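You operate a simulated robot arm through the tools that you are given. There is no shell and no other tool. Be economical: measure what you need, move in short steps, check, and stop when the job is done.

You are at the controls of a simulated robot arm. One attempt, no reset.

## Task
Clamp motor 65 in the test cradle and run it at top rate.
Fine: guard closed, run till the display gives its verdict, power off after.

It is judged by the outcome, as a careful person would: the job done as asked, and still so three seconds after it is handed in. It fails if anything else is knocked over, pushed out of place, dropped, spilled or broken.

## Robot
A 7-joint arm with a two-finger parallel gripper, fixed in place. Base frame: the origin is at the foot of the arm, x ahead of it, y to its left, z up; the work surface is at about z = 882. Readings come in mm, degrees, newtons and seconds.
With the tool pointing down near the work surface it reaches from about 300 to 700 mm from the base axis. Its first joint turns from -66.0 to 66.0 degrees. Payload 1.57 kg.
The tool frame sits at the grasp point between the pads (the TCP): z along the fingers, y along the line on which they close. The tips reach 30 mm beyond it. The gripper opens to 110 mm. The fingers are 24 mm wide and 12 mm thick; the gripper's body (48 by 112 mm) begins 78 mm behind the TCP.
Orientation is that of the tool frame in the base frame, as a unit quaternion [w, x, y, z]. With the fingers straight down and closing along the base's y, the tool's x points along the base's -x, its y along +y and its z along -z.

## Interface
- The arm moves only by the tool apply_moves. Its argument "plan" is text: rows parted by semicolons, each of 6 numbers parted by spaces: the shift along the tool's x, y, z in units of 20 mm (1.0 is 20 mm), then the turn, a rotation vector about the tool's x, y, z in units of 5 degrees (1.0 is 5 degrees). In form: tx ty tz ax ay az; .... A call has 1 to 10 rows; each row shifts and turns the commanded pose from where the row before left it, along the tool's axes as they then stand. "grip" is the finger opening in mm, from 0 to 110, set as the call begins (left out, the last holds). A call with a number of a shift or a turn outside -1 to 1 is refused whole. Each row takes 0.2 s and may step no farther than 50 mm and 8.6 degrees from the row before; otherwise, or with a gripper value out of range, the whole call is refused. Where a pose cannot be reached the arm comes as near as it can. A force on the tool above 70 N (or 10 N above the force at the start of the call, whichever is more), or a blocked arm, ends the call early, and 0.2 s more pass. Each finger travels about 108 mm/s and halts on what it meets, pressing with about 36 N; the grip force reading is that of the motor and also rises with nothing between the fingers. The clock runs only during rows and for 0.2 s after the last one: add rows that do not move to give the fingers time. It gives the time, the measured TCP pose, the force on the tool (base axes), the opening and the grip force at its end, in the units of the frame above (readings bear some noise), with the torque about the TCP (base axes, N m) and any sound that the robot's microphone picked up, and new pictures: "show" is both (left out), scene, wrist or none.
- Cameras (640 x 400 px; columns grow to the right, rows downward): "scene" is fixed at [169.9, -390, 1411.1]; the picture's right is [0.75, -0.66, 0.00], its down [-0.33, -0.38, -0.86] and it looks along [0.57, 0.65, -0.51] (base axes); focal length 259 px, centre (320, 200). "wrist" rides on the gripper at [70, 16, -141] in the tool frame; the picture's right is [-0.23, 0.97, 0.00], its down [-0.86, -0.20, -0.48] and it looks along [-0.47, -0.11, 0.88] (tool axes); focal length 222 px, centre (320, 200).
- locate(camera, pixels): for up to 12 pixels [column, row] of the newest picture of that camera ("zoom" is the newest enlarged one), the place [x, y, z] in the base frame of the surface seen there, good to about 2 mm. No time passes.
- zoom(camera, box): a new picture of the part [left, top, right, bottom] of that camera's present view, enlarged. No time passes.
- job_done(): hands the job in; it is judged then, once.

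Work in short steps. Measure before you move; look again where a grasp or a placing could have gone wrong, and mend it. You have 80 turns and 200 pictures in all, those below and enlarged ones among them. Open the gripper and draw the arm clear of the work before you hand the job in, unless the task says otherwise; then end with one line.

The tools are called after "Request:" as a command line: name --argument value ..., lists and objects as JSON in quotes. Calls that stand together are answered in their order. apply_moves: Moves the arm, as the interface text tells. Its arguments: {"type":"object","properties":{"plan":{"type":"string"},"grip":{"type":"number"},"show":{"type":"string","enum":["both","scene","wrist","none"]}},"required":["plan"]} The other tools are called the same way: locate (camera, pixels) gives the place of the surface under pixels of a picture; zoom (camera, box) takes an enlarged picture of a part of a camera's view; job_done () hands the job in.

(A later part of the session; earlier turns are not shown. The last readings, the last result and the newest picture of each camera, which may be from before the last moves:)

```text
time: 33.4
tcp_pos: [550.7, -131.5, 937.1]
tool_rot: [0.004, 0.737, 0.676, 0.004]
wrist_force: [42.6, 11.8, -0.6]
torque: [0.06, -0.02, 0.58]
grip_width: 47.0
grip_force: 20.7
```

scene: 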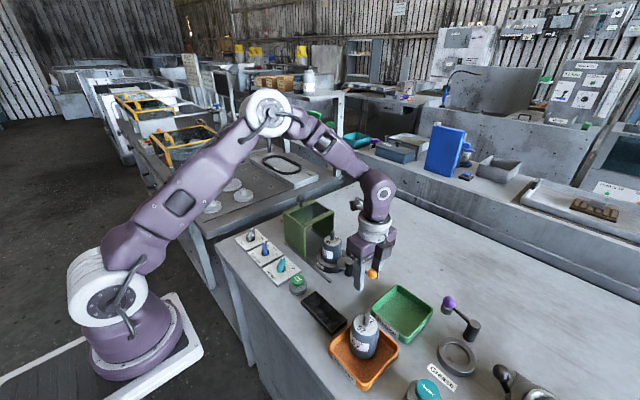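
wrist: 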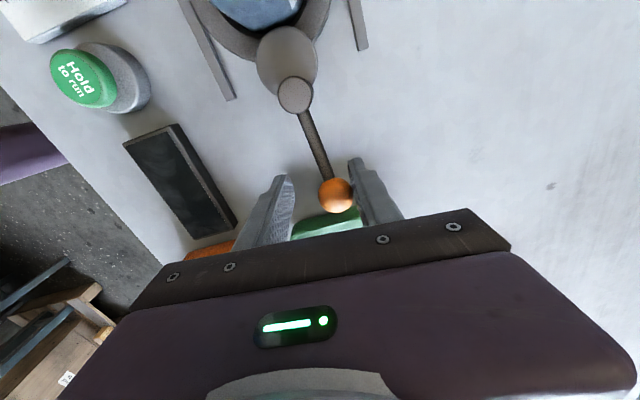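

The lever stopped at about -83° against 42 N: the cam is bearing hard. I ease back and open to see whether it stays.

Request:
apply_moves --plan "0 0.25 0 0 0 0;0 0 0 0 0 0;0 0 0 0 0 0" --grip 60

Request:
zoom --camera "scene" --box '[290, 210, 410, 300]'

```text
time: 34.2
tcp_pos: [552.5, -131.7, 937.9]
tool_rot: [-0.001, 0.737, 0.675, 0.0]
wrist_force: [-0.6, 0.1, 0.1]
torque: [0.0, -0.03, -0.04]
grip_width: 60.3
grip_force: 0.2
```

scene: 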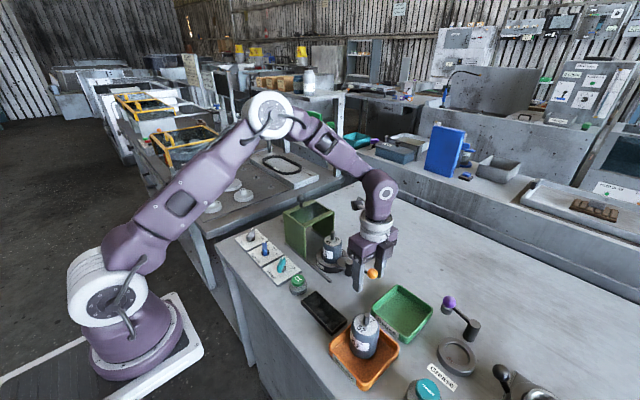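
wrist: 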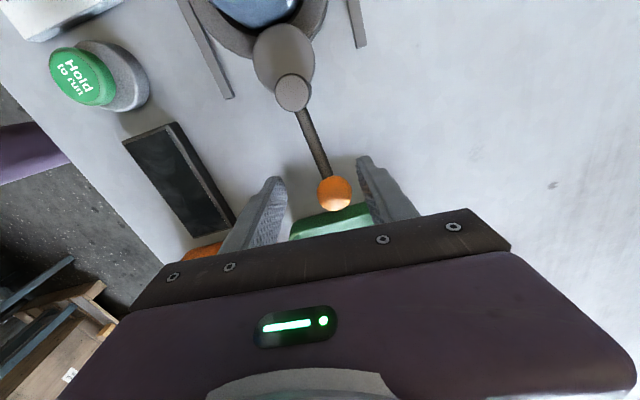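

```text
4.44 times, centred on (350, 255) of scene
```

zoom: 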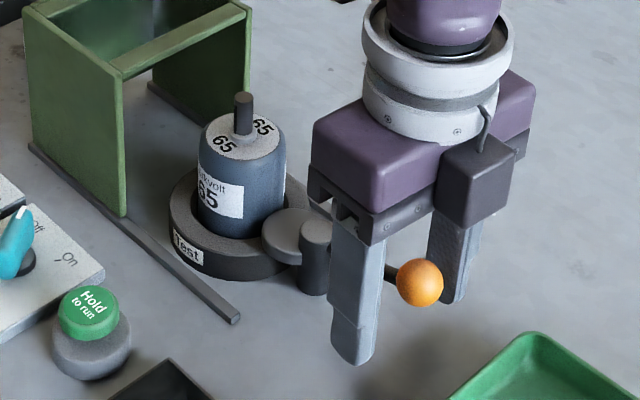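

The lever stays. I measure ball, cam and motor positions to judge the clamp.

Request:
locate --camera "wrist" --pixels '[[334, 188], [292, 92], [283, 30], [285, 50], [257, 55], [314, 55], [290, 80]]'

Request:
zoom --camera "wrist" --box '[200, 0, 380, 120]'

```text
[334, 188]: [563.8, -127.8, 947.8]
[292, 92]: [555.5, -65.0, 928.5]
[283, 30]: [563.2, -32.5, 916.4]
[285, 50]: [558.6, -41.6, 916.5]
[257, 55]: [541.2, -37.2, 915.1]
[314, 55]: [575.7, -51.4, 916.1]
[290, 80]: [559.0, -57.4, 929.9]
```

```text
3.33 times, centred on (290, 60) of wrist
```

zoom: 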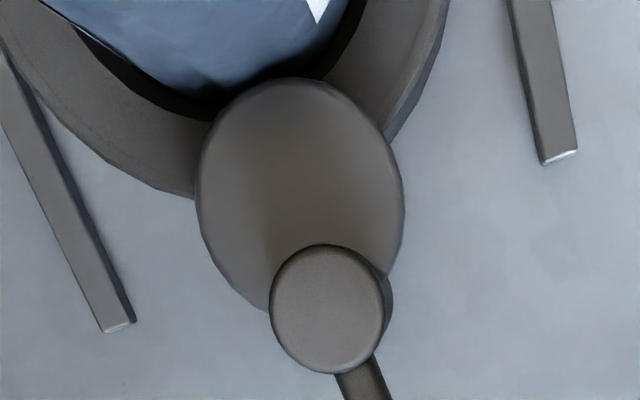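

Lever is at about -80°, cam edge at y≈-26, exactly at the motor's flank – clamped and staying. I rise clear and turn back towards the guard.

Request:
apply_moves --plan "0 0 -0.9 0 0 0;0 0 -0.9 0 0 0;0 0 -0.9 0 0 0;0 0 -0.9 0 0 -1;0 0 -0.9 0 0 -1;0 0 -0.9 0 0 -1;0 0 -0.9 0 0 -1;0 0 -0.9 0 0 -1;0 0 -0.9 0 0 -1;0 0 -0.9 0 0 -1" --show "none"

Request:
apply_moves --plan "0 0 0 0 0 -1;0 0 0 0 0 -1;0 0 0 0 0 -1;0 0 0 0 0 -1;0 0 0 0 0 -1;0 0 0 0 0 -1;0 0 0 0 0 -1;0 0 0 0 0 -1;0 0 0 0 0 -1;0 0 0 0 0 -1" --show "none"

Request:
apply_moves --plan "0 0.95 0 0 0 0;0 0.95 0 0 0 0;0 0.95 0 0 0 0;0 0.95 0 0 0 0;0 0.95 0 0 0 0;0 0.95 0 0 0 0;0 0.95 0 0 0 0;0 0.95 0 0 0 0;0 0 0 0 0 0"

```text
time: 36.4
tcp_pos: [553.0, -131.3, 1119.0]
tool_rot: [0.001, 0.499, 0.866, 0.0]
wrist_force: [-0.6, -0.9, 0.0]
torque: [-0.01, -0.02, 0.01]
grip_width: 59.9
grip_force: 0.1
```

```text
time: 38.6
tcp_pos: [552.9, -131.4, 1117.6]
tool_rot: [0.0, 0.086, 0.996, 0.0]
wrist_force: [-0.3, 0.0, -0.5]
torque: [0.0, 0.02, -0.02]
grip_width: 60.2
grip_force: 0.1
```

```text
time: 40.6
tcp_pos: [578.6, 17.7, 1119.9]
tool_rot: [0.001, 0.087, 0.996, 0.001]
wrist_force: [-0.1, -0.2, 0.1]
torque: [0.01, -0.02, -0.02]
grip_width: 60.1
grip_force: 0.0
```

scene: 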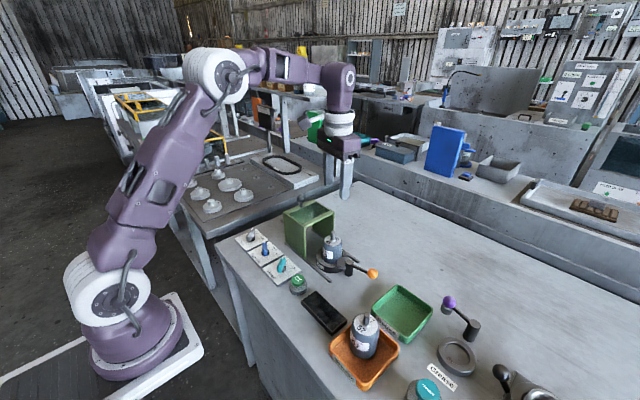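
wrist: 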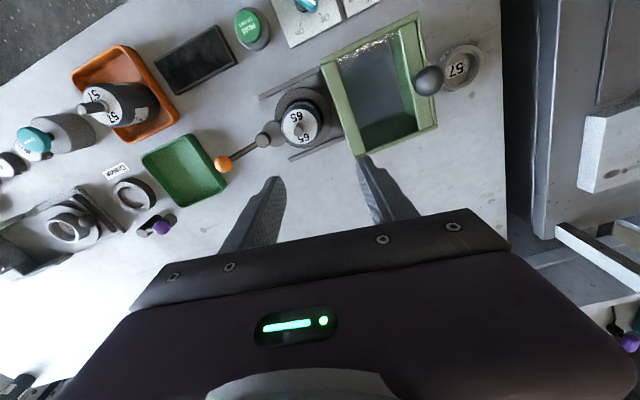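

The knob shows at (428,80). I measure it and zoom on guard.

Request:
locate --camera "wrist" --pixels '[[428, 72], [420, 80], [438, 80], [428, 88], [414, 72], [340, 100], [405, 40], [425, 125], [330, 70], [360, 150], [380, 60], [390, 90]]'

Request:
zoom --camera "wrist" --box '[240, 10, 500, 170]'

```text
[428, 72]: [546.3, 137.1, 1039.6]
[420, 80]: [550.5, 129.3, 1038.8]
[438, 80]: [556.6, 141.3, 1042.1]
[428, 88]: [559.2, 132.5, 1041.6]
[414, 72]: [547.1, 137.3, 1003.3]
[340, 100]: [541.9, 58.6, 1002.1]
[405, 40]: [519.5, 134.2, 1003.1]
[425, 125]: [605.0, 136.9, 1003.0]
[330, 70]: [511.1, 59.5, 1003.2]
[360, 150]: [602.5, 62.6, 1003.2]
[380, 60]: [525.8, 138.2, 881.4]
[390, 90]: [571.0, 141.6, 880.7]
```

```text
2.46 times, centred on (370, 90) of wrist
```

zoom: 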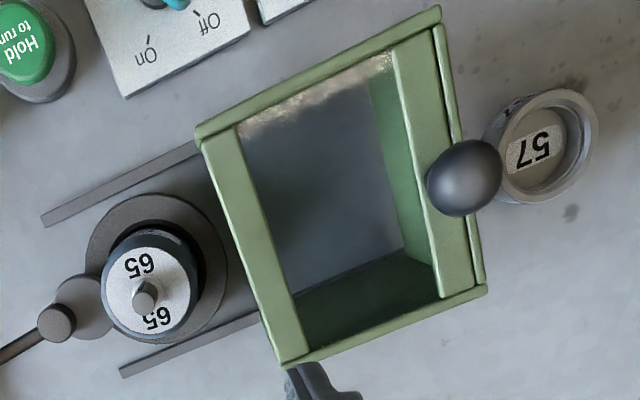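

Knob is at about (553,136), z up to ~1044. I align the tool and move above it.

Request:
apply_moves --plan "0 0 0 0 0 -1;0 0 0 0 0 -1;0.183 0.845 0 0 0 0;0.183 0.845 0 0 0 0;0.183 0.845 0 0 0 0;0.183 0.845 0 0 0 0;0.183 0.845 0 0 0 0;0.183 0.845 0 0 0 0;0.183 0.845 0 0 0 0;0 0 0 0 0 0"

```text
time: 42.8
tcp_pos: [551.5, 135.1, 1117.8]
tool_rot: [0.0, 0.0, 1.0, -0.001]
wrist_force: [-1.1, -0.1, -0.9]
torque: [0.0, 0.02, -0.01]
grip_width: 60.1
grip_force: 0.1
```

scene: 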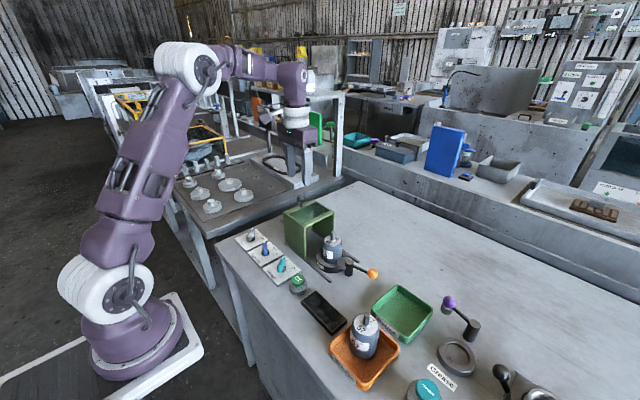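
wrist: 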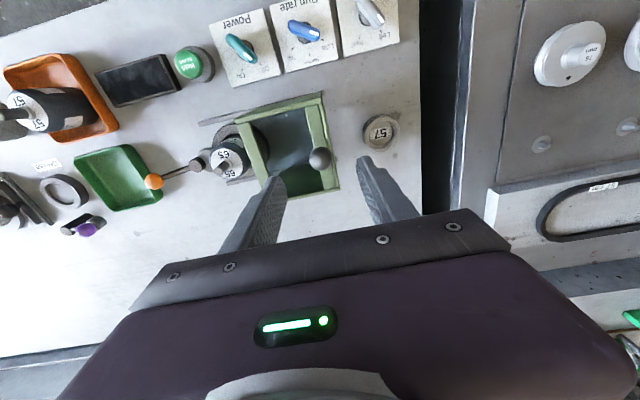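

Knob is centred between the fingers at (320,159). I descend to z≈1039.

Request:
apply_moves --plan "0 0 0.8 0 0 0;0 0 0.8 0 0 0;0 0 0.8 0 0 0;0 0 0.8 0 0 0;0 0 0.75 0 0 0;0 0 0 0 0 0" --show "wrist"

```text
time: 44.2
tcp_pos: [551.4, 136.3, 1038.3]
tool_rot: [-0.001, 0.001, 1.0, 0.0]
wrist_force: [-0.7, -0.1, 0.6]
torque: [0.04, -0.01, 0.0]
grip_width: 60.2
grip_force: 0.1
```

wrist: 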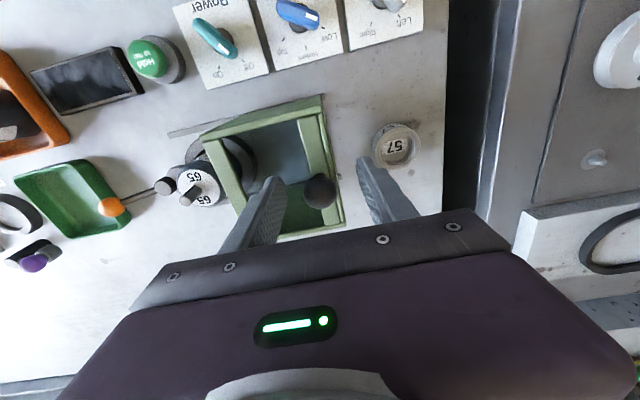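

I close on the knob.

Request:
apply_moves --plan "0 0 0 0 0 0;0 0 0 0 0 0;0 0 0 0 0 0" --grip 10 --show "wrist"

```text
time: 45.0
tcp_pos: [551.8, 136.4, 1037.0]
tool_rot: [0.001, 0.0, 1.0, -0.001]
wrist_force: [0.2, -5.9, -1.9]
torque: [-0.06, -0.08, -0.05]
grip_width: 25.4
grip_force: 37.0
```

wrist: 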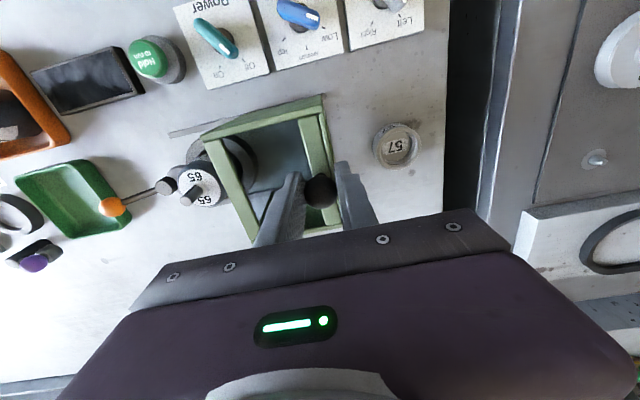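

Knob held. I pull the guard -y, 50 mm at first, watching force.

Request:
apply_moves --plan "0 -0.5 0 0 0 0;0 -0.5 0 0 0 0;0 -0.5 0 0 0 0;0 -0.5 0 0 0 0;0 -0.5 0 0 0 0"

```text
time: 46.2
tcp_pos: [551.8, 86.6, 1037.8]
tool_rot: [0.001, 0.002, 1.0, 0.0]
wrist_force: [3.8, -0.3, -7.2]
torque: [-0.09, -0.06, 0.03]
grip_width: 25.4
grip_force: 36.8
```

scene: 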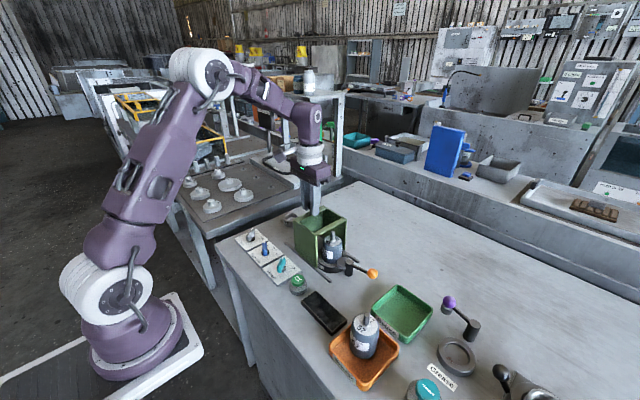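
wrist: 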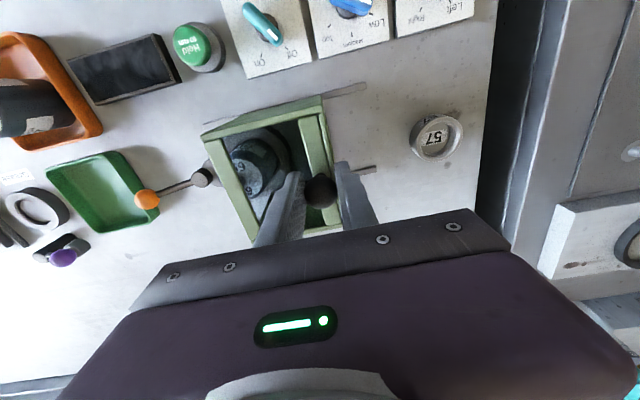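

It slides freely. I continue another 40 mm.

Request:
apply_moves --plan "0 -0.5 0 0 0 0;0 -0.5 0 0 0 0;0 -0.5 0 0 0 0;0 -0.5 0 0 0 0;0 0 0 0 0 0"

```text
time: 47.4
tcp_pos: [551.3, 46.1, 1039.3]
tool_rot: [0.0, 0.0, 1.0, -0.001]
wrist_force: [-2.8, -1.4, -14.9]
torque: [0.02, 0.56, -0.02]
grip_width: 25.4
grip_force: 36.8
```

scene: 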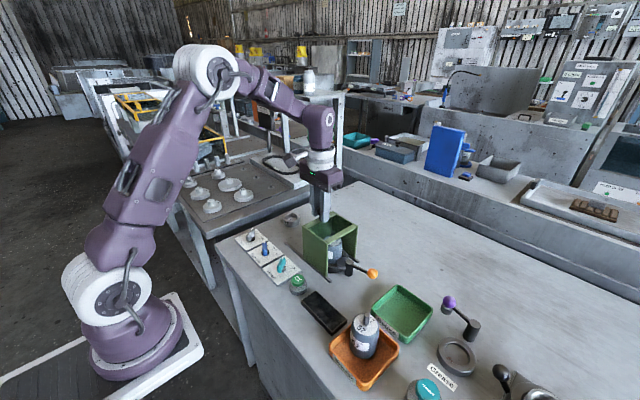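
wrist: 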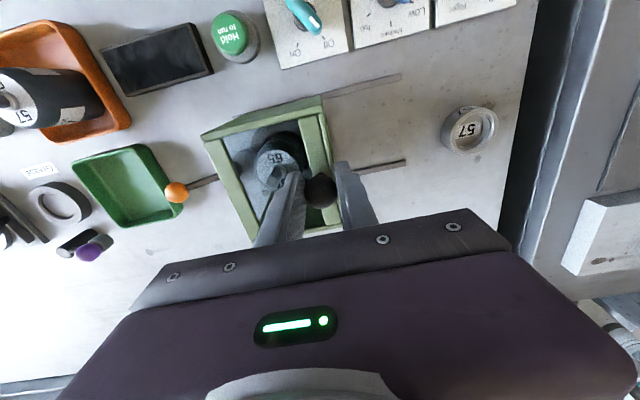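

Still free. I go on in 5 mm steps, easing down 1 mm, until it stops.

Request:
apply_moves --plan "0 -0.25 0.05 0 0 0;0 -0.25 0 0 0 0;0 -0.25 0 0 0 0;0 0 0 0 0 0" --show "wrist"

```text
time: 48.4
tcp_pos: [551.1, 36.3, 1038.5]
tool_rot: [0.002, -0.002, 1.0, 0.004]
wrist_force: [-7.1, 41.0, 21.2]
torque: [0.47, 0.46, 0.32]
grip_width: 25.6
grip_force: 37.1
```

wrist: 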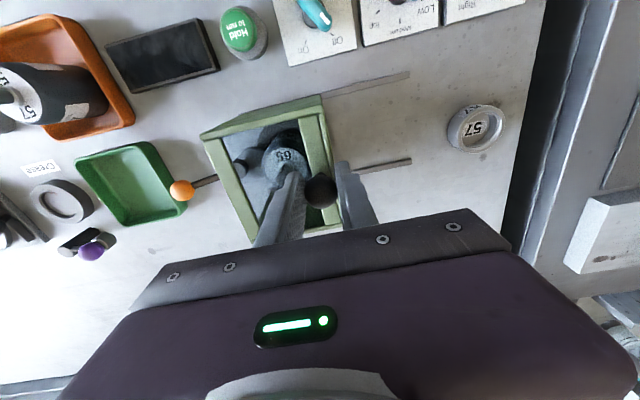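

41 N at a travel of 100 mm: the guard is at its end stop. I ease back, release and rise.

Request:
apply_moves --plan "0 0.2 0 0 0 0;0 0 0 0 0 0;0 0 0 0 0 0" --grip 50 --show "none"

Request:
apply_moves --plan "0 0 -0.9 0 0 0;0 0 -0.9 0 0 0;0 0 -0.9 0 0 0;0 0 -0.9 0 0 0;0 0 -0.9 0 0 0;0 0 0 0 0 0"

Request:
zoom --camera "scene" --box '[220, 190, 400, 310]'

```text
time: 49.2
tcp_pos: [552.1, 34.1, 1037.1]
tool_rot: [-0.001, 0.0, 1.0, 0.0]
wrist_force: [-0.3, -0.1, 0.5]
torque: [-0.03, -0.02, -0.03]
grip_width: 50.1
grip_force: 0.1
```

```text
time: 50.6
tcp_pos: [552.3, 34.8, 1128.4]
tool_rot: [0.0, 0.0, 1.0, 0.0]
wrist_force: [0.4, 0.1, -0.9]
torque: [0.01, 0.01, -0.01]
grip_width: 50.0
grip_force: 0.1
```

scene: 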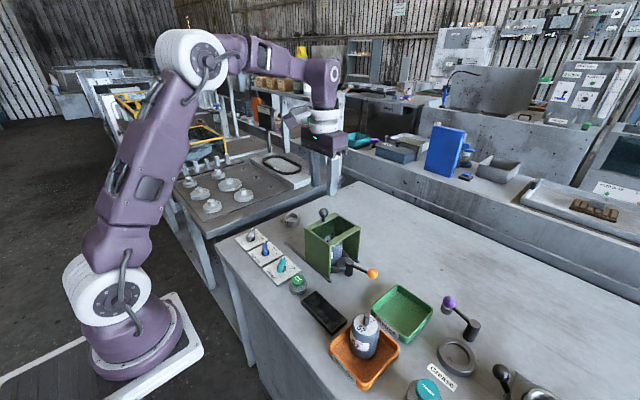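
wrist: 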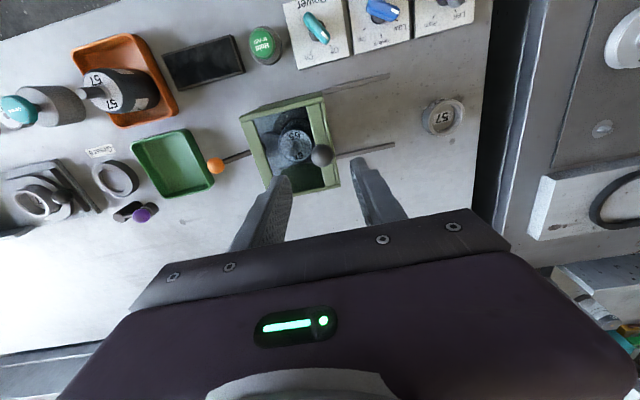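

```text
3.33 times, centred on (310, 250) of scene
```

zoom: 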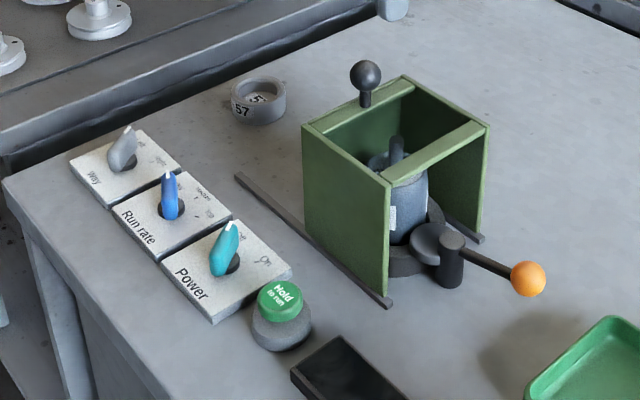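

The guard is closed around the motor. Next I move over the switch panel for a close look.

Request:
apply_moves --plan "0.84 0.36 0.1 0 0 0;0.84 0.36 0.1 0 0 0;0.84 0.36 0.1 0 0 0;0.84 0.36 0.1 0 0 0;0.84 0.36 0.1 0 0 0;0.84 0.36 0.1 0 0 0;0.84 0.36 0.1 0 0 0;0.84 0.36 0.1 0 0 0;0.84 0.36 0.1 0 0 0;0 0 0 0 0 0" --show "wrist"

Request:
zoom --camera "wrist" --box '[180, 60, 460, 235]'

```text
time: 52.8
tcp_pos: [401.8, 97.8, 1108.4]
tool_rot: [0.001, 0.0, 1.0, 0.0]
wrist_force: [-0.6, 0.3, 0.0]
torque: [-0.01, 0.02, 0.0]
grip_width: 50.1
grip_force: 0.0
```

wrist: 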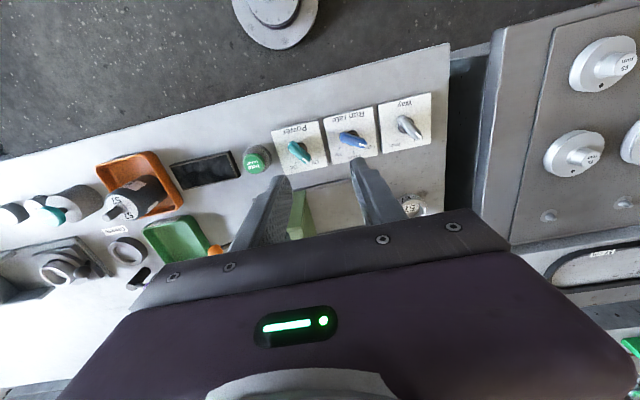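

```text
2.29 times, centred on (320, 148) of wrist
```

zoom: 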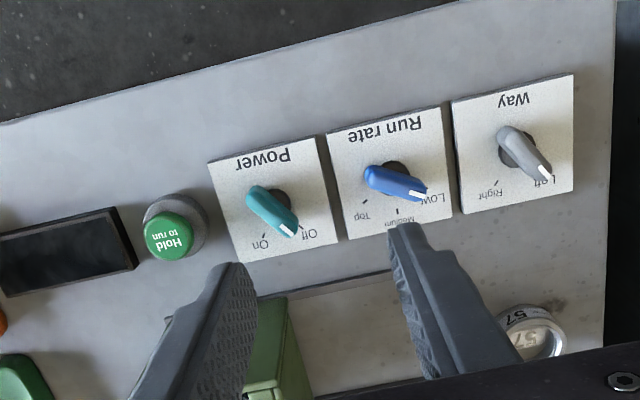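

I measure knob ends, ticks and plate heights.

Request:
locate --camera "zoom" --pixels '[[256, 193], [290, 230], [270, 210], [283, 195], [265, 234], [301, 226], [372, 172], [420, 193], [396, 182], [395, 164], [363, 203], [398, 212]]'

Request:
zoom --camera "scene" --box '[230, 220, 320, 300]'

Request:
zoom --camera "wrist" --box '[260, 100, 440, 190]'

```text
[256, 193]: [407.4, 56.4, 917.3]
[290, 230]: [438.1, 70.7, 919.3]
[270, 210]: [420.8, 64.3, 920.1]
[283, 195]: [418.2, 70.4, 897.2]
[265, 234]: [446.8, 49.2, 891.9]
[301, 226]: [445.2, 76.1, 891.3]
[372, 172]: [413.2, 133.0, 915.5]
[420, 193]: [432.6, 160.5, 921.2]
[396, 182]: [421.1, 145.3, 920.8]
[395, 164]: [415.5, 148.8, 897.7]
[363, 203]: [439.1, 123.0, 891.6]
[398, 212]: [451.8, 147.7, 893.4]
```

```text
5.00 times, centred on (275, 260) of scene
```

zoom: 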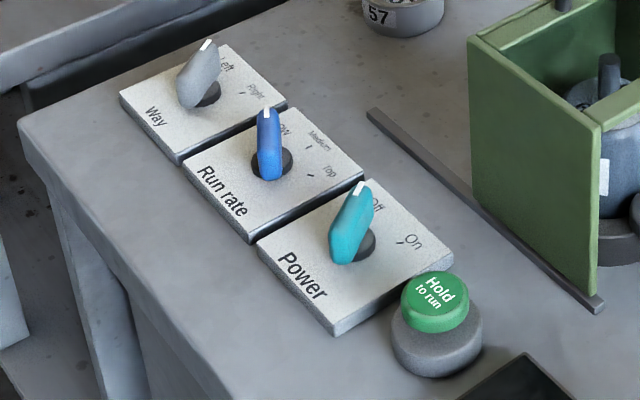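

```text
3.56 times, centred on (350, 145) of wrist
```

zoom: 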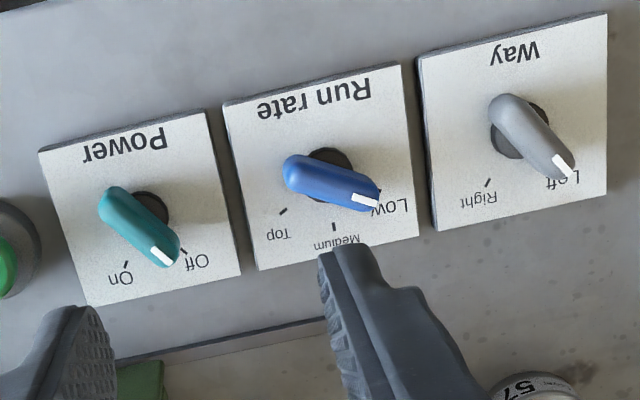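

Rate knob: axis ≈(422,147), pointer +54° (Low), Top tick at -54°, top z≈921. I move over it and turn the tool by -54° to match the bar.

Request:
apply_moves --plan "-0.35 0.8 0.5 0 0 0;-0.35 0.8 0.5 0 0 0;-0.35 0.8 0.5 0 0 0;0 0 0.5 0 0 -1;0 0 0.5 0 0 -1;0 0 0.5 0 0 -1;0 0 0.5 0 0 -1;0 0 0.5 0 0 -1;0 0 0.5 0 0 -1;0 0 0 0 0 -1" --grip 44 --show "none"

Request:
apply_moves --plan "0 0 0.5 0 0 -1;0 0 0.5 0 0 -1;0 0 0.5 0 0 -1;0 0 0.3 0 0 -0.8;0 0 0 0 0 0"

```text
time: 55.0
tcp_pos: [422.5, 147.8, 1020.2]
tool_rot: [0.0, -0.301, 0.954, -0.001]
wrist_force: [0.0, 0.0, -0.3]
torque: [-0.03, -0.03, 0.01]
grip_width: 44.1
grip_force: 0.2
```

```text
time: 56.2
tcp_pos: [420.6, 147.9, 984.3]
tool_rot: [0.0, -0.455, 0.891, 0.0]
wrist_force: [1.0, -0.6, 0.1]
torque: [-0.02, -0.01, 0.02]
grip_width: 43.9
grip_force: 0.0
```

scene: 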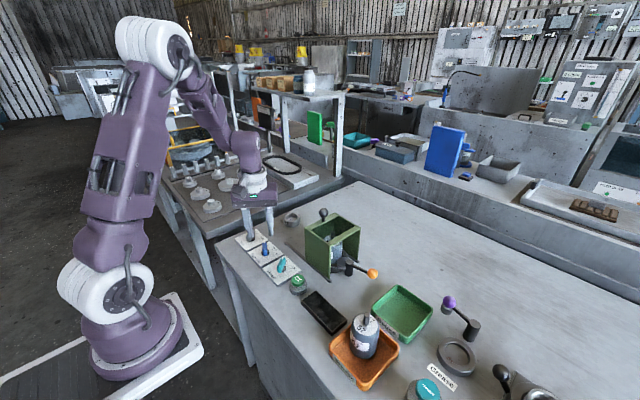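
wrist: 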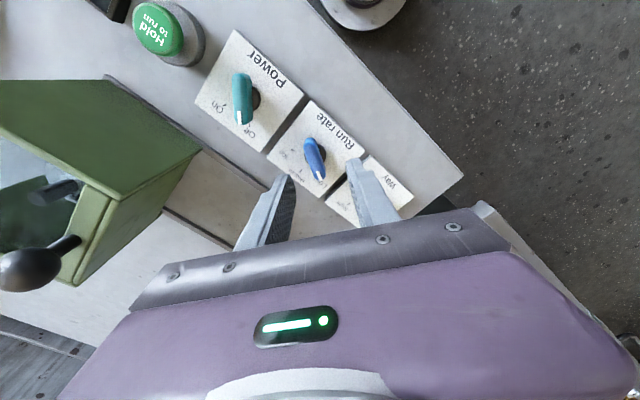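

The blue knob lies between the fingers at (314,157); I verify its ends.

Request:
zoom --camera "wrist" --box '[260, 90, 400, 230]'

Request:
locate --camera "wrist" --pixels '[[309, 143], [319, 175], [314, 158], [307, 155], [318, 150], [314, 150]]'

```text
2.86 times, centred on (330, 160) of wrist
```

zoom: 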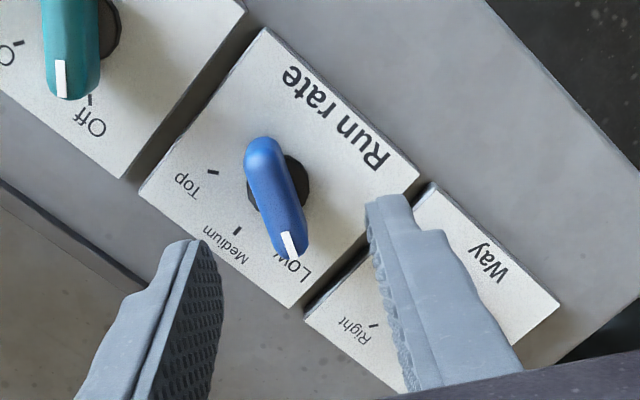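

```text
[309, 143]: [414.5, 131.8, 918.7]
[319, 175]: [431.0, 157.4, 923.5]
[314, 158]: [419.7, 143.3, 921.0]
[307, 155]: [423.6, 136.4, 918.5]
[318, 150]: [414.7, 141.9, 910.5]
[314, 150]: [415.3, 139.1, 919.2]
```

Bar centre ≈(421.5,145.5), angle ≈55°. I shift slightly, descend to z≈927 and close.

Request:
apply_moves --plan "0.06 -0.045 0.7 0 0 0;0 0 0.7 0 0 0;0 0 0.7 0 0 0;0 0 0.75 0 0 0;0 0 0 0 0 0" --show "wrist"

Request:
apply_moves --plan "0 0 0 0 0 0;0 0 0 0 0 0;0 0 0 0 0 0" --grip 4 --show "wrist"

```text
time: 57.4
tcp_pos: [422.3, 143.6, 925.2]
tool_rot: [0.0, -0.454, 0.891, 0.0]
wrist_force: [0.3, -0.2, 1.0]
torque: [0.02, 0.06, -0.02]
grip_width: 43.6
grip_force: 0.0
```

wrist: 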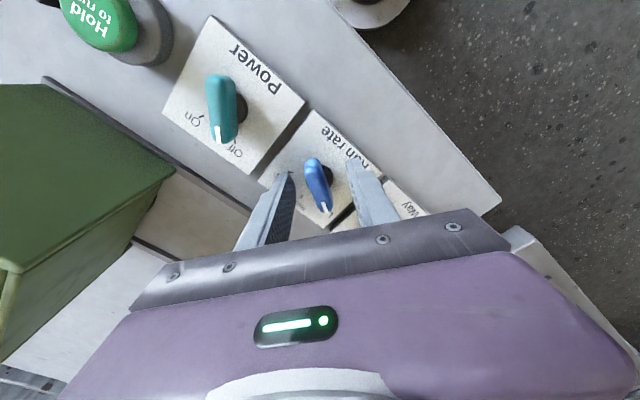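

```text
time: 58.2
tcp_pos: [422.9, 143.6, 926.5]
tool_rot: [0.0, -0.453, 0.891, 0.0]
wrist_force: [11.9, -13.0, -6.4]
torque: [-0.15, -0.27, -0.02]
grip_width: 13.1
grip_force: 29.6
```

wrist: 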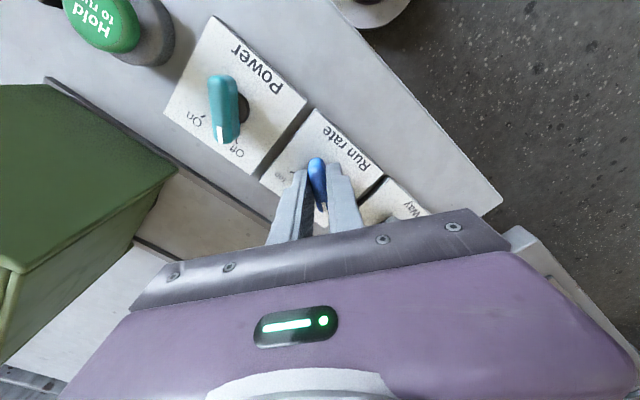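

Gripped (13 mm), with a side load meaning the axis lies ~1.5 mm towards tool -y. I correct it and turn 50° clockwise.

Request:
apply_moves --plan "0 -0.07 0 0 0 0;0 0 0 0 0 1;0 0 0 0 0 1;0 0 0 0 0 1;0 0 0 0 0 1;0 0 0 0 0 1;0 0 0 0 0 1;0 0 0 0 0 1;0 0 0 0 0 1;0 0 0 0 0 1" --show "wrist"

```text
time: 60.4
tcp_pos: [422.2, 145.9, 926.4]
tool_rot: [0.0, -0.078, 0.997, 0.001]
wrist_force: [-7.3, -23.7, 9.2]
torque: [-0.58, 0.72, -0.04]
grip_width: 12.8
grip_force: 29.8
```

wrist: 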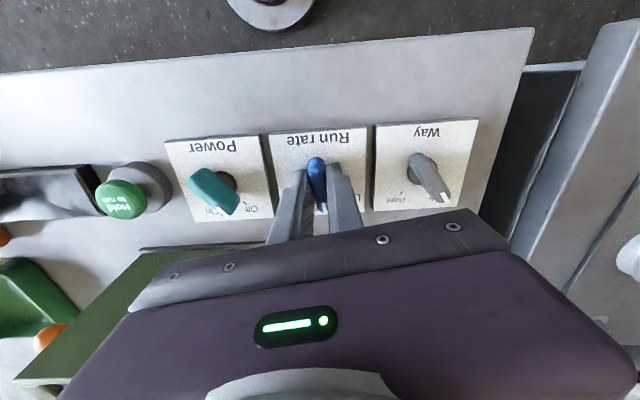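

The knob follows. I correct ~1.5 mm in -y and continue turning.

Request:
apply_moves --plan "0 -0.08 0 0 0 1;0 0 0 0 0 1;0 0 0 0 0 1;0 0 0 0 0 1;0 0 0 0 0 1;0 0 0 0 0 1;0 0 0 0 0 1;0 0 0 0 0 1;0 0 0 0 0 1;0 0 0 0 0 1" --show "wrist"

```text
time: 62.6
tcp_pos: [424.4, 144.8, 926.2]
tool_rot: [0.001, 0.352, 0.936, 0.0]
wrist_force: [-8.6, 19.7, 4.3]
torque: [0.19, 0.45, 0.04]
grip_width: 12.9
grip_force: 29.2
```

wrist: 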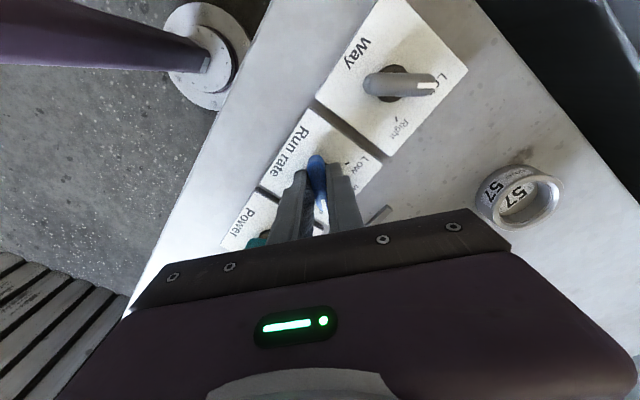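

At +41°. I turn the last 13°, to the Top tick.

Request:
apply_moves --plan "0 0 0 0 0 1;0 0 0 0 0 1;0 0 0 0 0 0.7;0 0 0 0 0 0" --show "wrist"

Request:
apply_moves --plan "0 0 0 0 0 0;0 0 0 0 0 0;0 0 -0.7 0 0 0;0 0 -0.9 0 0 0;0 0 -0.9 0 0 0;0 0 0 0 0 0" --grip 44 --show "both"

Request:
zoom --camera "wrist" --box '[200, 80, 440, 230]'

```text
time: 63.6
tcp_pos: [424.3, 145.2, 927.3]
tool_rot: [0.001, 0.458, 0.889, 0.001]
wrist_force: [8.9, 22.7, -8.3]
torque: [0.12, 0.05, -0.01]
grip_width: 13.0
grip_force: 29.3
```

wrist: 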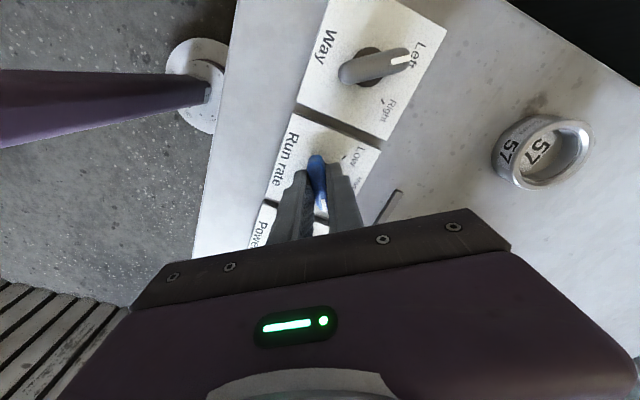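

```text
time: 65.0
tcp_pos: [422.2, 144.8, 977.8]
tool_rot: [0.0, 0.457, 0.889, -0.001]
wrist_force: [-0.3, 0.1, 0.7]
torque: [-0.03, 0.03, -0.01]
grip_width: 44.2
grip_force: 0.1
```

scene: 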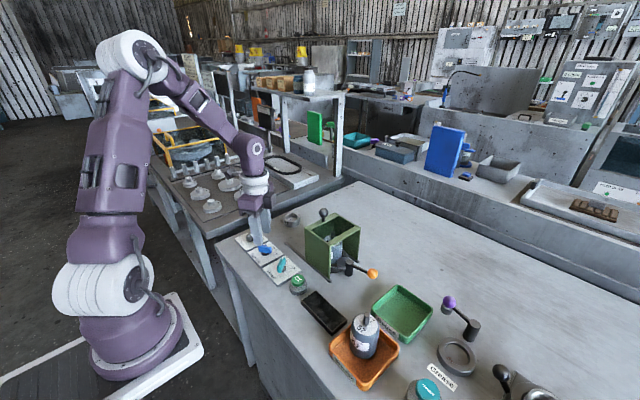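
wrist: 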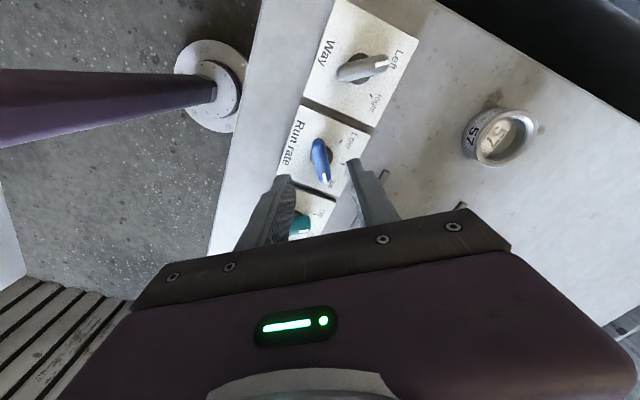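

```text
2.67 times, centred on (320, 155) of wrist
```

zoom: 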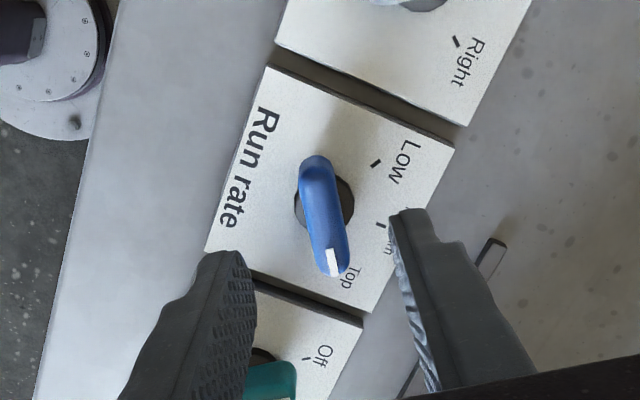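

The pointer is on Top. Next the Power knob at ≈(422.5,63.5), bar at +27°: I turn the tool and go above it.

Request:
apply_moves --plan "0 0 0 0 0 -1;0 0 0 0 0 -1;0 0 0 0 0 -1;0 0 0 0 0 -1;0 0 0 0 0 -1;0 0 0 0 0 -1;0 0 0 0 0 -1;0 0 0 0 0 -1;0 0 0 0 0 -1;0 0 0 0 0 -1" --show "none"

Request:
apply_moves --plan "0 0 0 0 0 -1;0 0 0 0 0 -1;0 0 0 0 0 -1;0 0 0 0 0 -1;0.47 -0.905 0 0 0 -1;0.46 -0.9 0 0 0 -1;0.47 -0.905 0 0 0 -0.3;0.47 -0.905 0 0 0 0;0 0 0 0 0 0" --show "wrist"

Request:
zoom --camera "wrist" --box '[200, 80, 440, 230]'

```text
time: 67.2
tcp_pos: [423.7, 144.7, 977.8]
tool_rot: [0.0, 0.038, 0.999, 0.0]
wrist_force: [0.1, 0.2, 0.7]
torque: [-0.01, 0.0, 0.0]
grip_width: 43.8
grip_force: 0.1
```

```text
time: 69.2
tcp_pos: [415.2, 60.5, 976.6]
tool_rot: [0.0, -0.234, 0.972, 0.001]
wrist_force: [-0.2, 0.5, -0.5]
torque: [-0.04, -0.01, 0.01]
grip_width: 44.1
grip_force: 0.1
```

wrist: 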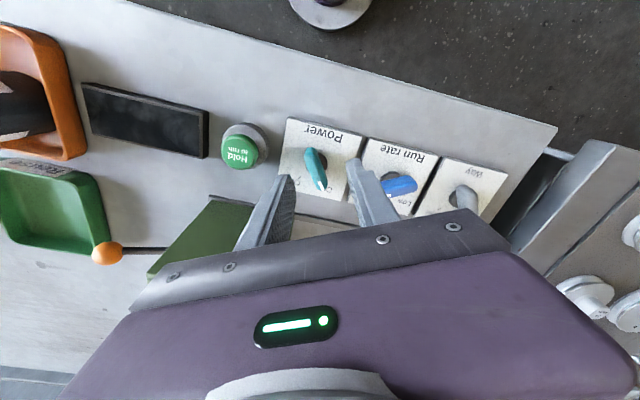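

```text
2.67 times, centred on (320, 155) of wrist
```

zoom: 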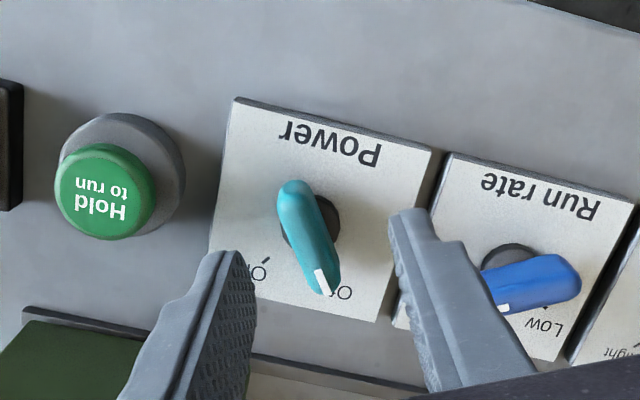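

I measure the power knob, its ticks, and the button from here.

Request:
locate --camera "zoom" --pixels '[[295, 192], [327, 286], [310, 238], [290, 240], [325, 225], [265, 260], [105, 190], [75, 190], [145, 195], [105, 158], [105, 225]]'

```text
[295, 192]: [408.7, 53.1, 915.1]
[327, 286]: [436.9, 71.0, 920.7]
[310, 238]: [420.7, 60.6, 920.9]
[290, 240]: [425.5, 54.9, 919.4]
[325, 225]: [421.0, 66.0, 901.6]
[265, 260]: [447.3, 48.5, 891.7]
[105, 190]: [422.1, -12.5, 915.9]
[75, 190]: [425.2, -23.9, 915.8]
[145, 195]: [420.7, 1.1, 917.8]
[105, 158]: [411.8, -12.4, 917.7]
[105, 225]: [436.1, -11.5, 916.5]
```

Knob axis ≈(422.5,62), angle ≈30°. I shift +6.5 mm in x, turn 3° more, descend and close.

Request:
apply_moves --plan "-0.32 -0.08 0 0 0 -0.6;0 0 0.6 0 0 0;0 0 0.6 0 0 0;0 0 0.6 0 0 0;0 0 0.7 0 0 0;0 0 0 0 0 0" --show "wrist"

Request:
apply_moves --plan "0 0 0 0 0 0;0 0 0 0 0 0;0 0 0 0 0 0" --grip 4 --show "wrist"

```text
time: 70.6
tcp_pos: [423.6, 64.1, 926.8]
tool_rot: [0.0, -0.259, 0.966, 0.0]
wrist_force: [-0.2, 0.1, 0.3]
torque: [0.0, -0.05, 0.0]
grip_width: 43.7
grip_force: 0.0
```

wrist: 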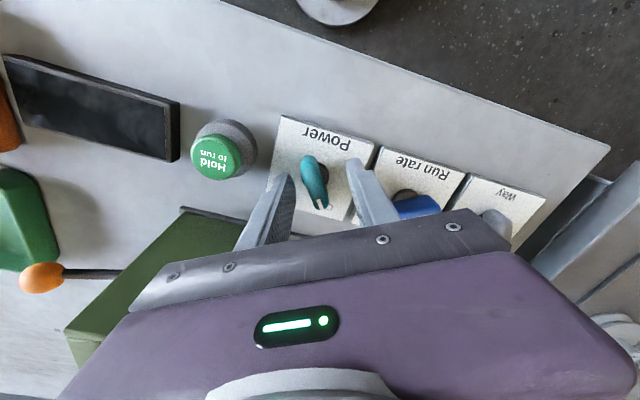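

```text
time: 71.4
tcp_pos: [423.3, 62.8, 927.5]
tool_rot: [0.0, -0.258, 0.966, 0.0]
wrist_force: [5.0, -18.0, -2.8]
torque: [-0.19, -0.21, -0.02]
grip_width: 19.6
grip_force: 8.8
```

wrist: 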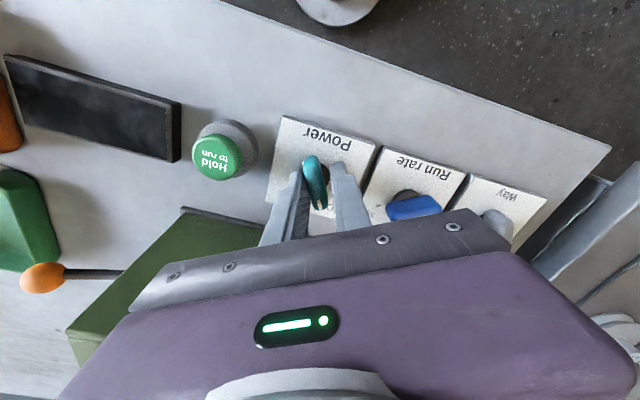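

The left finger touches first; I shift 2.5 mm to tool -y so both close, then turn 57° clockwise.

Request:
apply_moves --plan "0 -0.12 0 0 0 0;0 0 0 0 0 0;0 0 0 0 0 0" --show "wrist"

Request:
apply_moves --plan "0 0 0 0 0 1;0 0 0 0 0 1;0 0 0 0 0 1;0 0 0 0 0 1;0 0 0 0 0 1;0 0 0 0 0 1" --show "wrist"

```text
time: 72.2
tcp_pos: [423.9, 61.8, 927.3]
tool_rot: [0.0, -0.259, 0.966, 0.0]
wrist_force: [1.6, -14.3, -1.7]
torque: [-0.28, -0.06, 0.0]
grip_width: 16.5
grip_force: 7.0
```

wrist: 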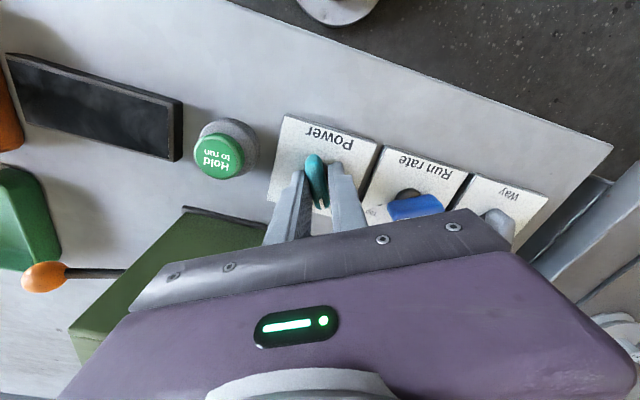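

```text
time: 73.6
tcp_pos: [425.3, 63.7, 927.2]
tool_rot: [-0.001, 0.001, 1.0, 0.001]
wrist_force: [5.8, -15.8, 0.1]
torque: [-0.28, -0.14, 0.01]
grip_width: 17.9
grip_force: 7.8
```

wrist: 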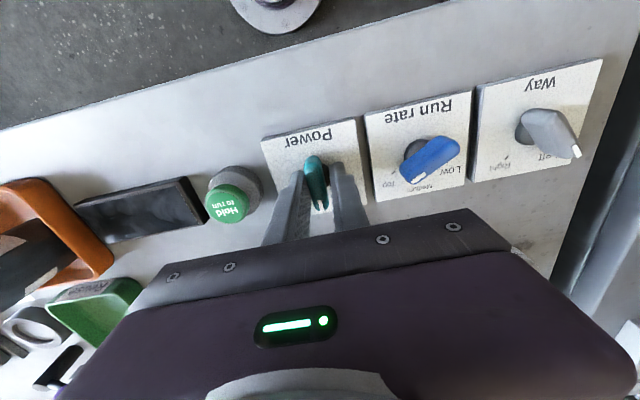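

Only the -y finger bears; I shift 3 mm to -y and let the grip close.

Request:
apply_moves --plan "0 -0.15 0 0 0 0;0 0 0 0 0 0;0 0 0 0 0 0" --show "wrist"

Request:
zoom --camera "wrist" --box '[230, 80, 470, 230]'

```text
time: 74.4
tcp_pos: [423.5, 60.2, 926.0]
tool_rot: [-0.001, 0.0, 1.0, 0.0]
wrist_force: [0.9, -2.5, 6.1]
torque: [-0.08, 0.41, -0.03]
grip_width: 13.2
grip_force: 29.9
```

wrist: 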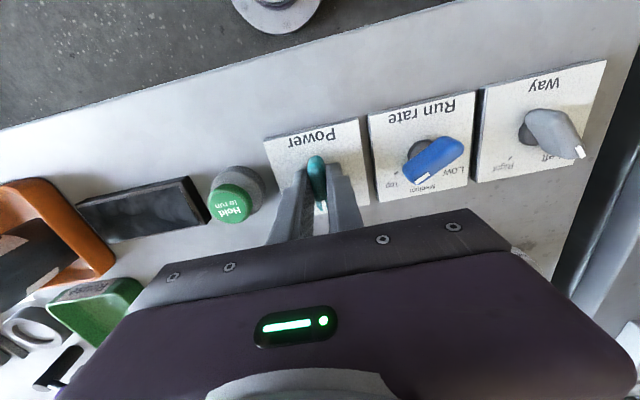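

```text
2.67 times, centred on (350, 155) of wrist
```

zoom: 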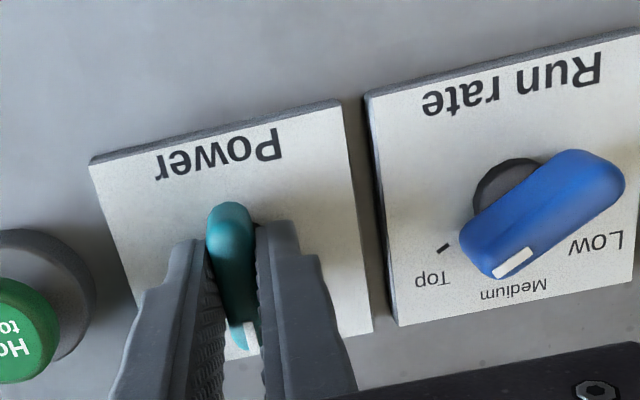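

Now fully gripped at 13 mm. I turn the remaining ~29°, and check the rate knob's angle meanwhile.

Request:
locate --camera "zoom" --pixels '[[600, 170], [510, 265], [555, 210], [441, 249], [500, 180]]'

Request:
apply_moves --plan "0 0 0 0 0 1;0 0 0 0 0 1;0 0 0 0 0 1;0 0 0 0 0 1;0 0 0 0 0 1;0 0 0 0 0 0.9;0 0 0 0 0 0" --show "wrist"

```text
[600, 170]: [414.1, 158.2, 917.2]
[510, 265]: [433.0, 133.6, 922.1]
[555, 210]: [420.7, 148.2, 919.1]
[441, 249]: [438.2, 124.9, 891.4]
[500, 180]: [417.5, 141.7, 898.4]
```

```text
time: 76.0
tcp_pos: [423.5, 61.6, 926.4]
tool_rot: [0.0, 0.255, 0.967, 0.0]
wrist_force: [2.5, 20.7, -5.2]
torque: [-0.2, -0.69, 0.0]
grip_width: 13.0
grip_force: 29.8
```

wrist: 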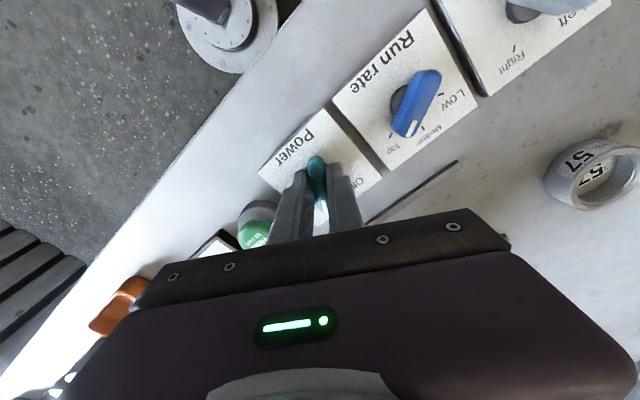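

Rate reads -52° (Top tick -54°) – good. I release the power knob, rise and look.

Request:
apply_moves --plan "0 0 0 0 0 0;0 0 0 0 0 0;0 0 -0.7 0 0 0;0 0 -0.9 0 0 0;0 0 -0.9 0 0 0;0 0 0 0 0 0" --grip 44

Request:
zoom --camera "scene" --box '[240, 220, 360, 340]'

```text
time: 77.4
tcp_pos: [424.2, 58.3, 978.0]
tool_rot: [0.0, 0.254, 0.967, 0.0]
wrist_force: [0.4, -0.1, 0.6]
torque: [0.02, -0.01, 0.01]
grip_width: 44.1
grip_force: 0.1
```

scene: 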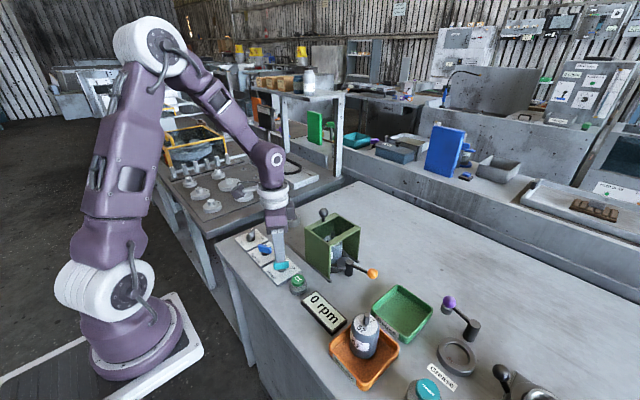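
wrist: 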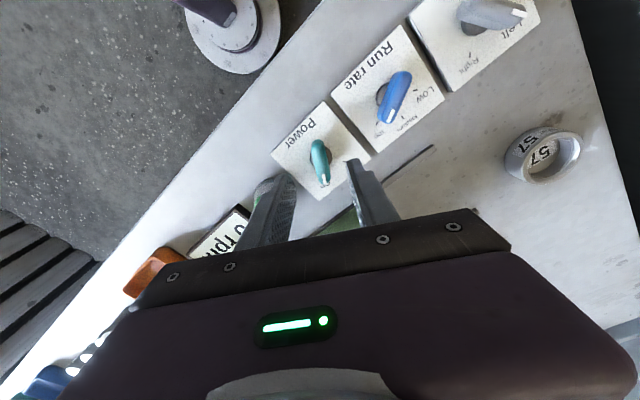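

```text
3.33 times, centred on (300, 280) of scene
```

zoom: 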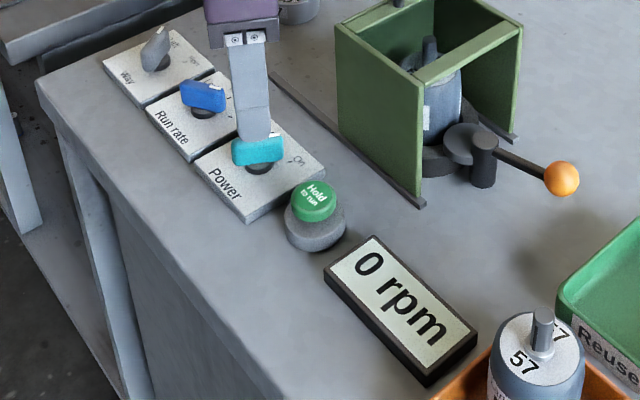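

The display reads "0 rpm": powered. I close the fingers and move above the hold button at (422,-12).

Request:
apply_moves --plan "-0.4325 -0.8025 0 0 0 0;-0.4325 -0.8025 0 0 0 0;-0.4325 -0.8025 0 0 0 0;-0.4325 -0.8025 0 0 0 0;0 0 0 0 0 0" --grip 0

```text
time: 78.6
tcp_pos: [423.2, -13.4, 976.4]
tool_rot: [-0.001, 0.255, 0.967, 0.0]
wrist_force: [-0.4, 0.8, 0.0]
torque: [-0.02, 0.02, 0.0]
grip_width: 0.2
grip_force: 21.4
```

scene: 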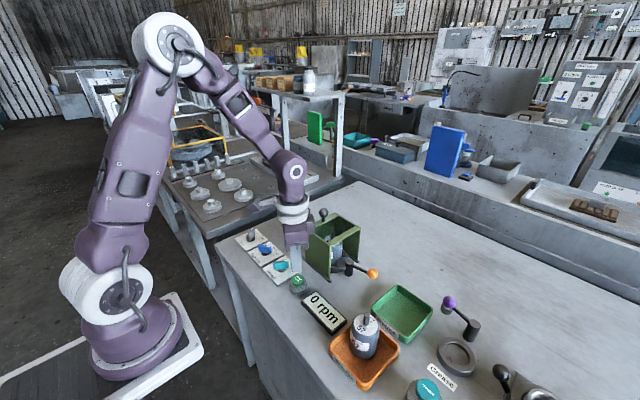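
wrist: 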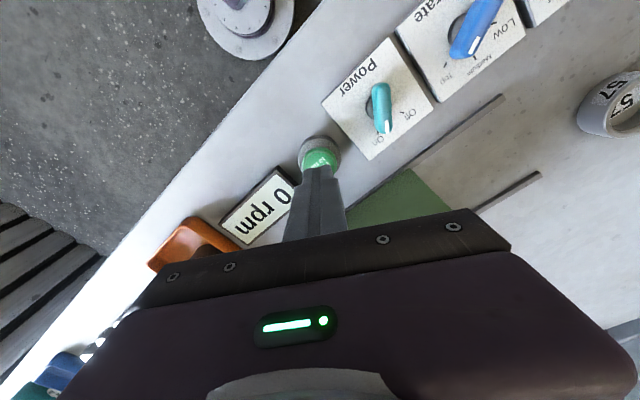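

Above the button. I descend to just above its cap.

Request:
apply_moves --plan "0 0 0.7 0 0 0;0 0 0.6 0 0 0;0 0 0.15 0 0 0;0 0 0.1 0 0 0;0 0 0 0 0 0" --show "scene"

```text
time: 79.8
tcp_pos: [423.9, -13.0, 946.1]
tool_rot: [0.0, 0.255, 0.967, 0.001]
wrist_force: [0.3, -0.1, -0.6]
torque: [0.0, -0.01, -0.01]
grip_width: 0.0
grip_force: 21.5
```

scene: 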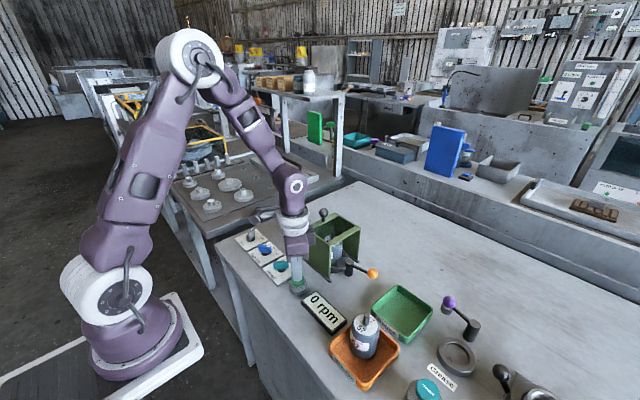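

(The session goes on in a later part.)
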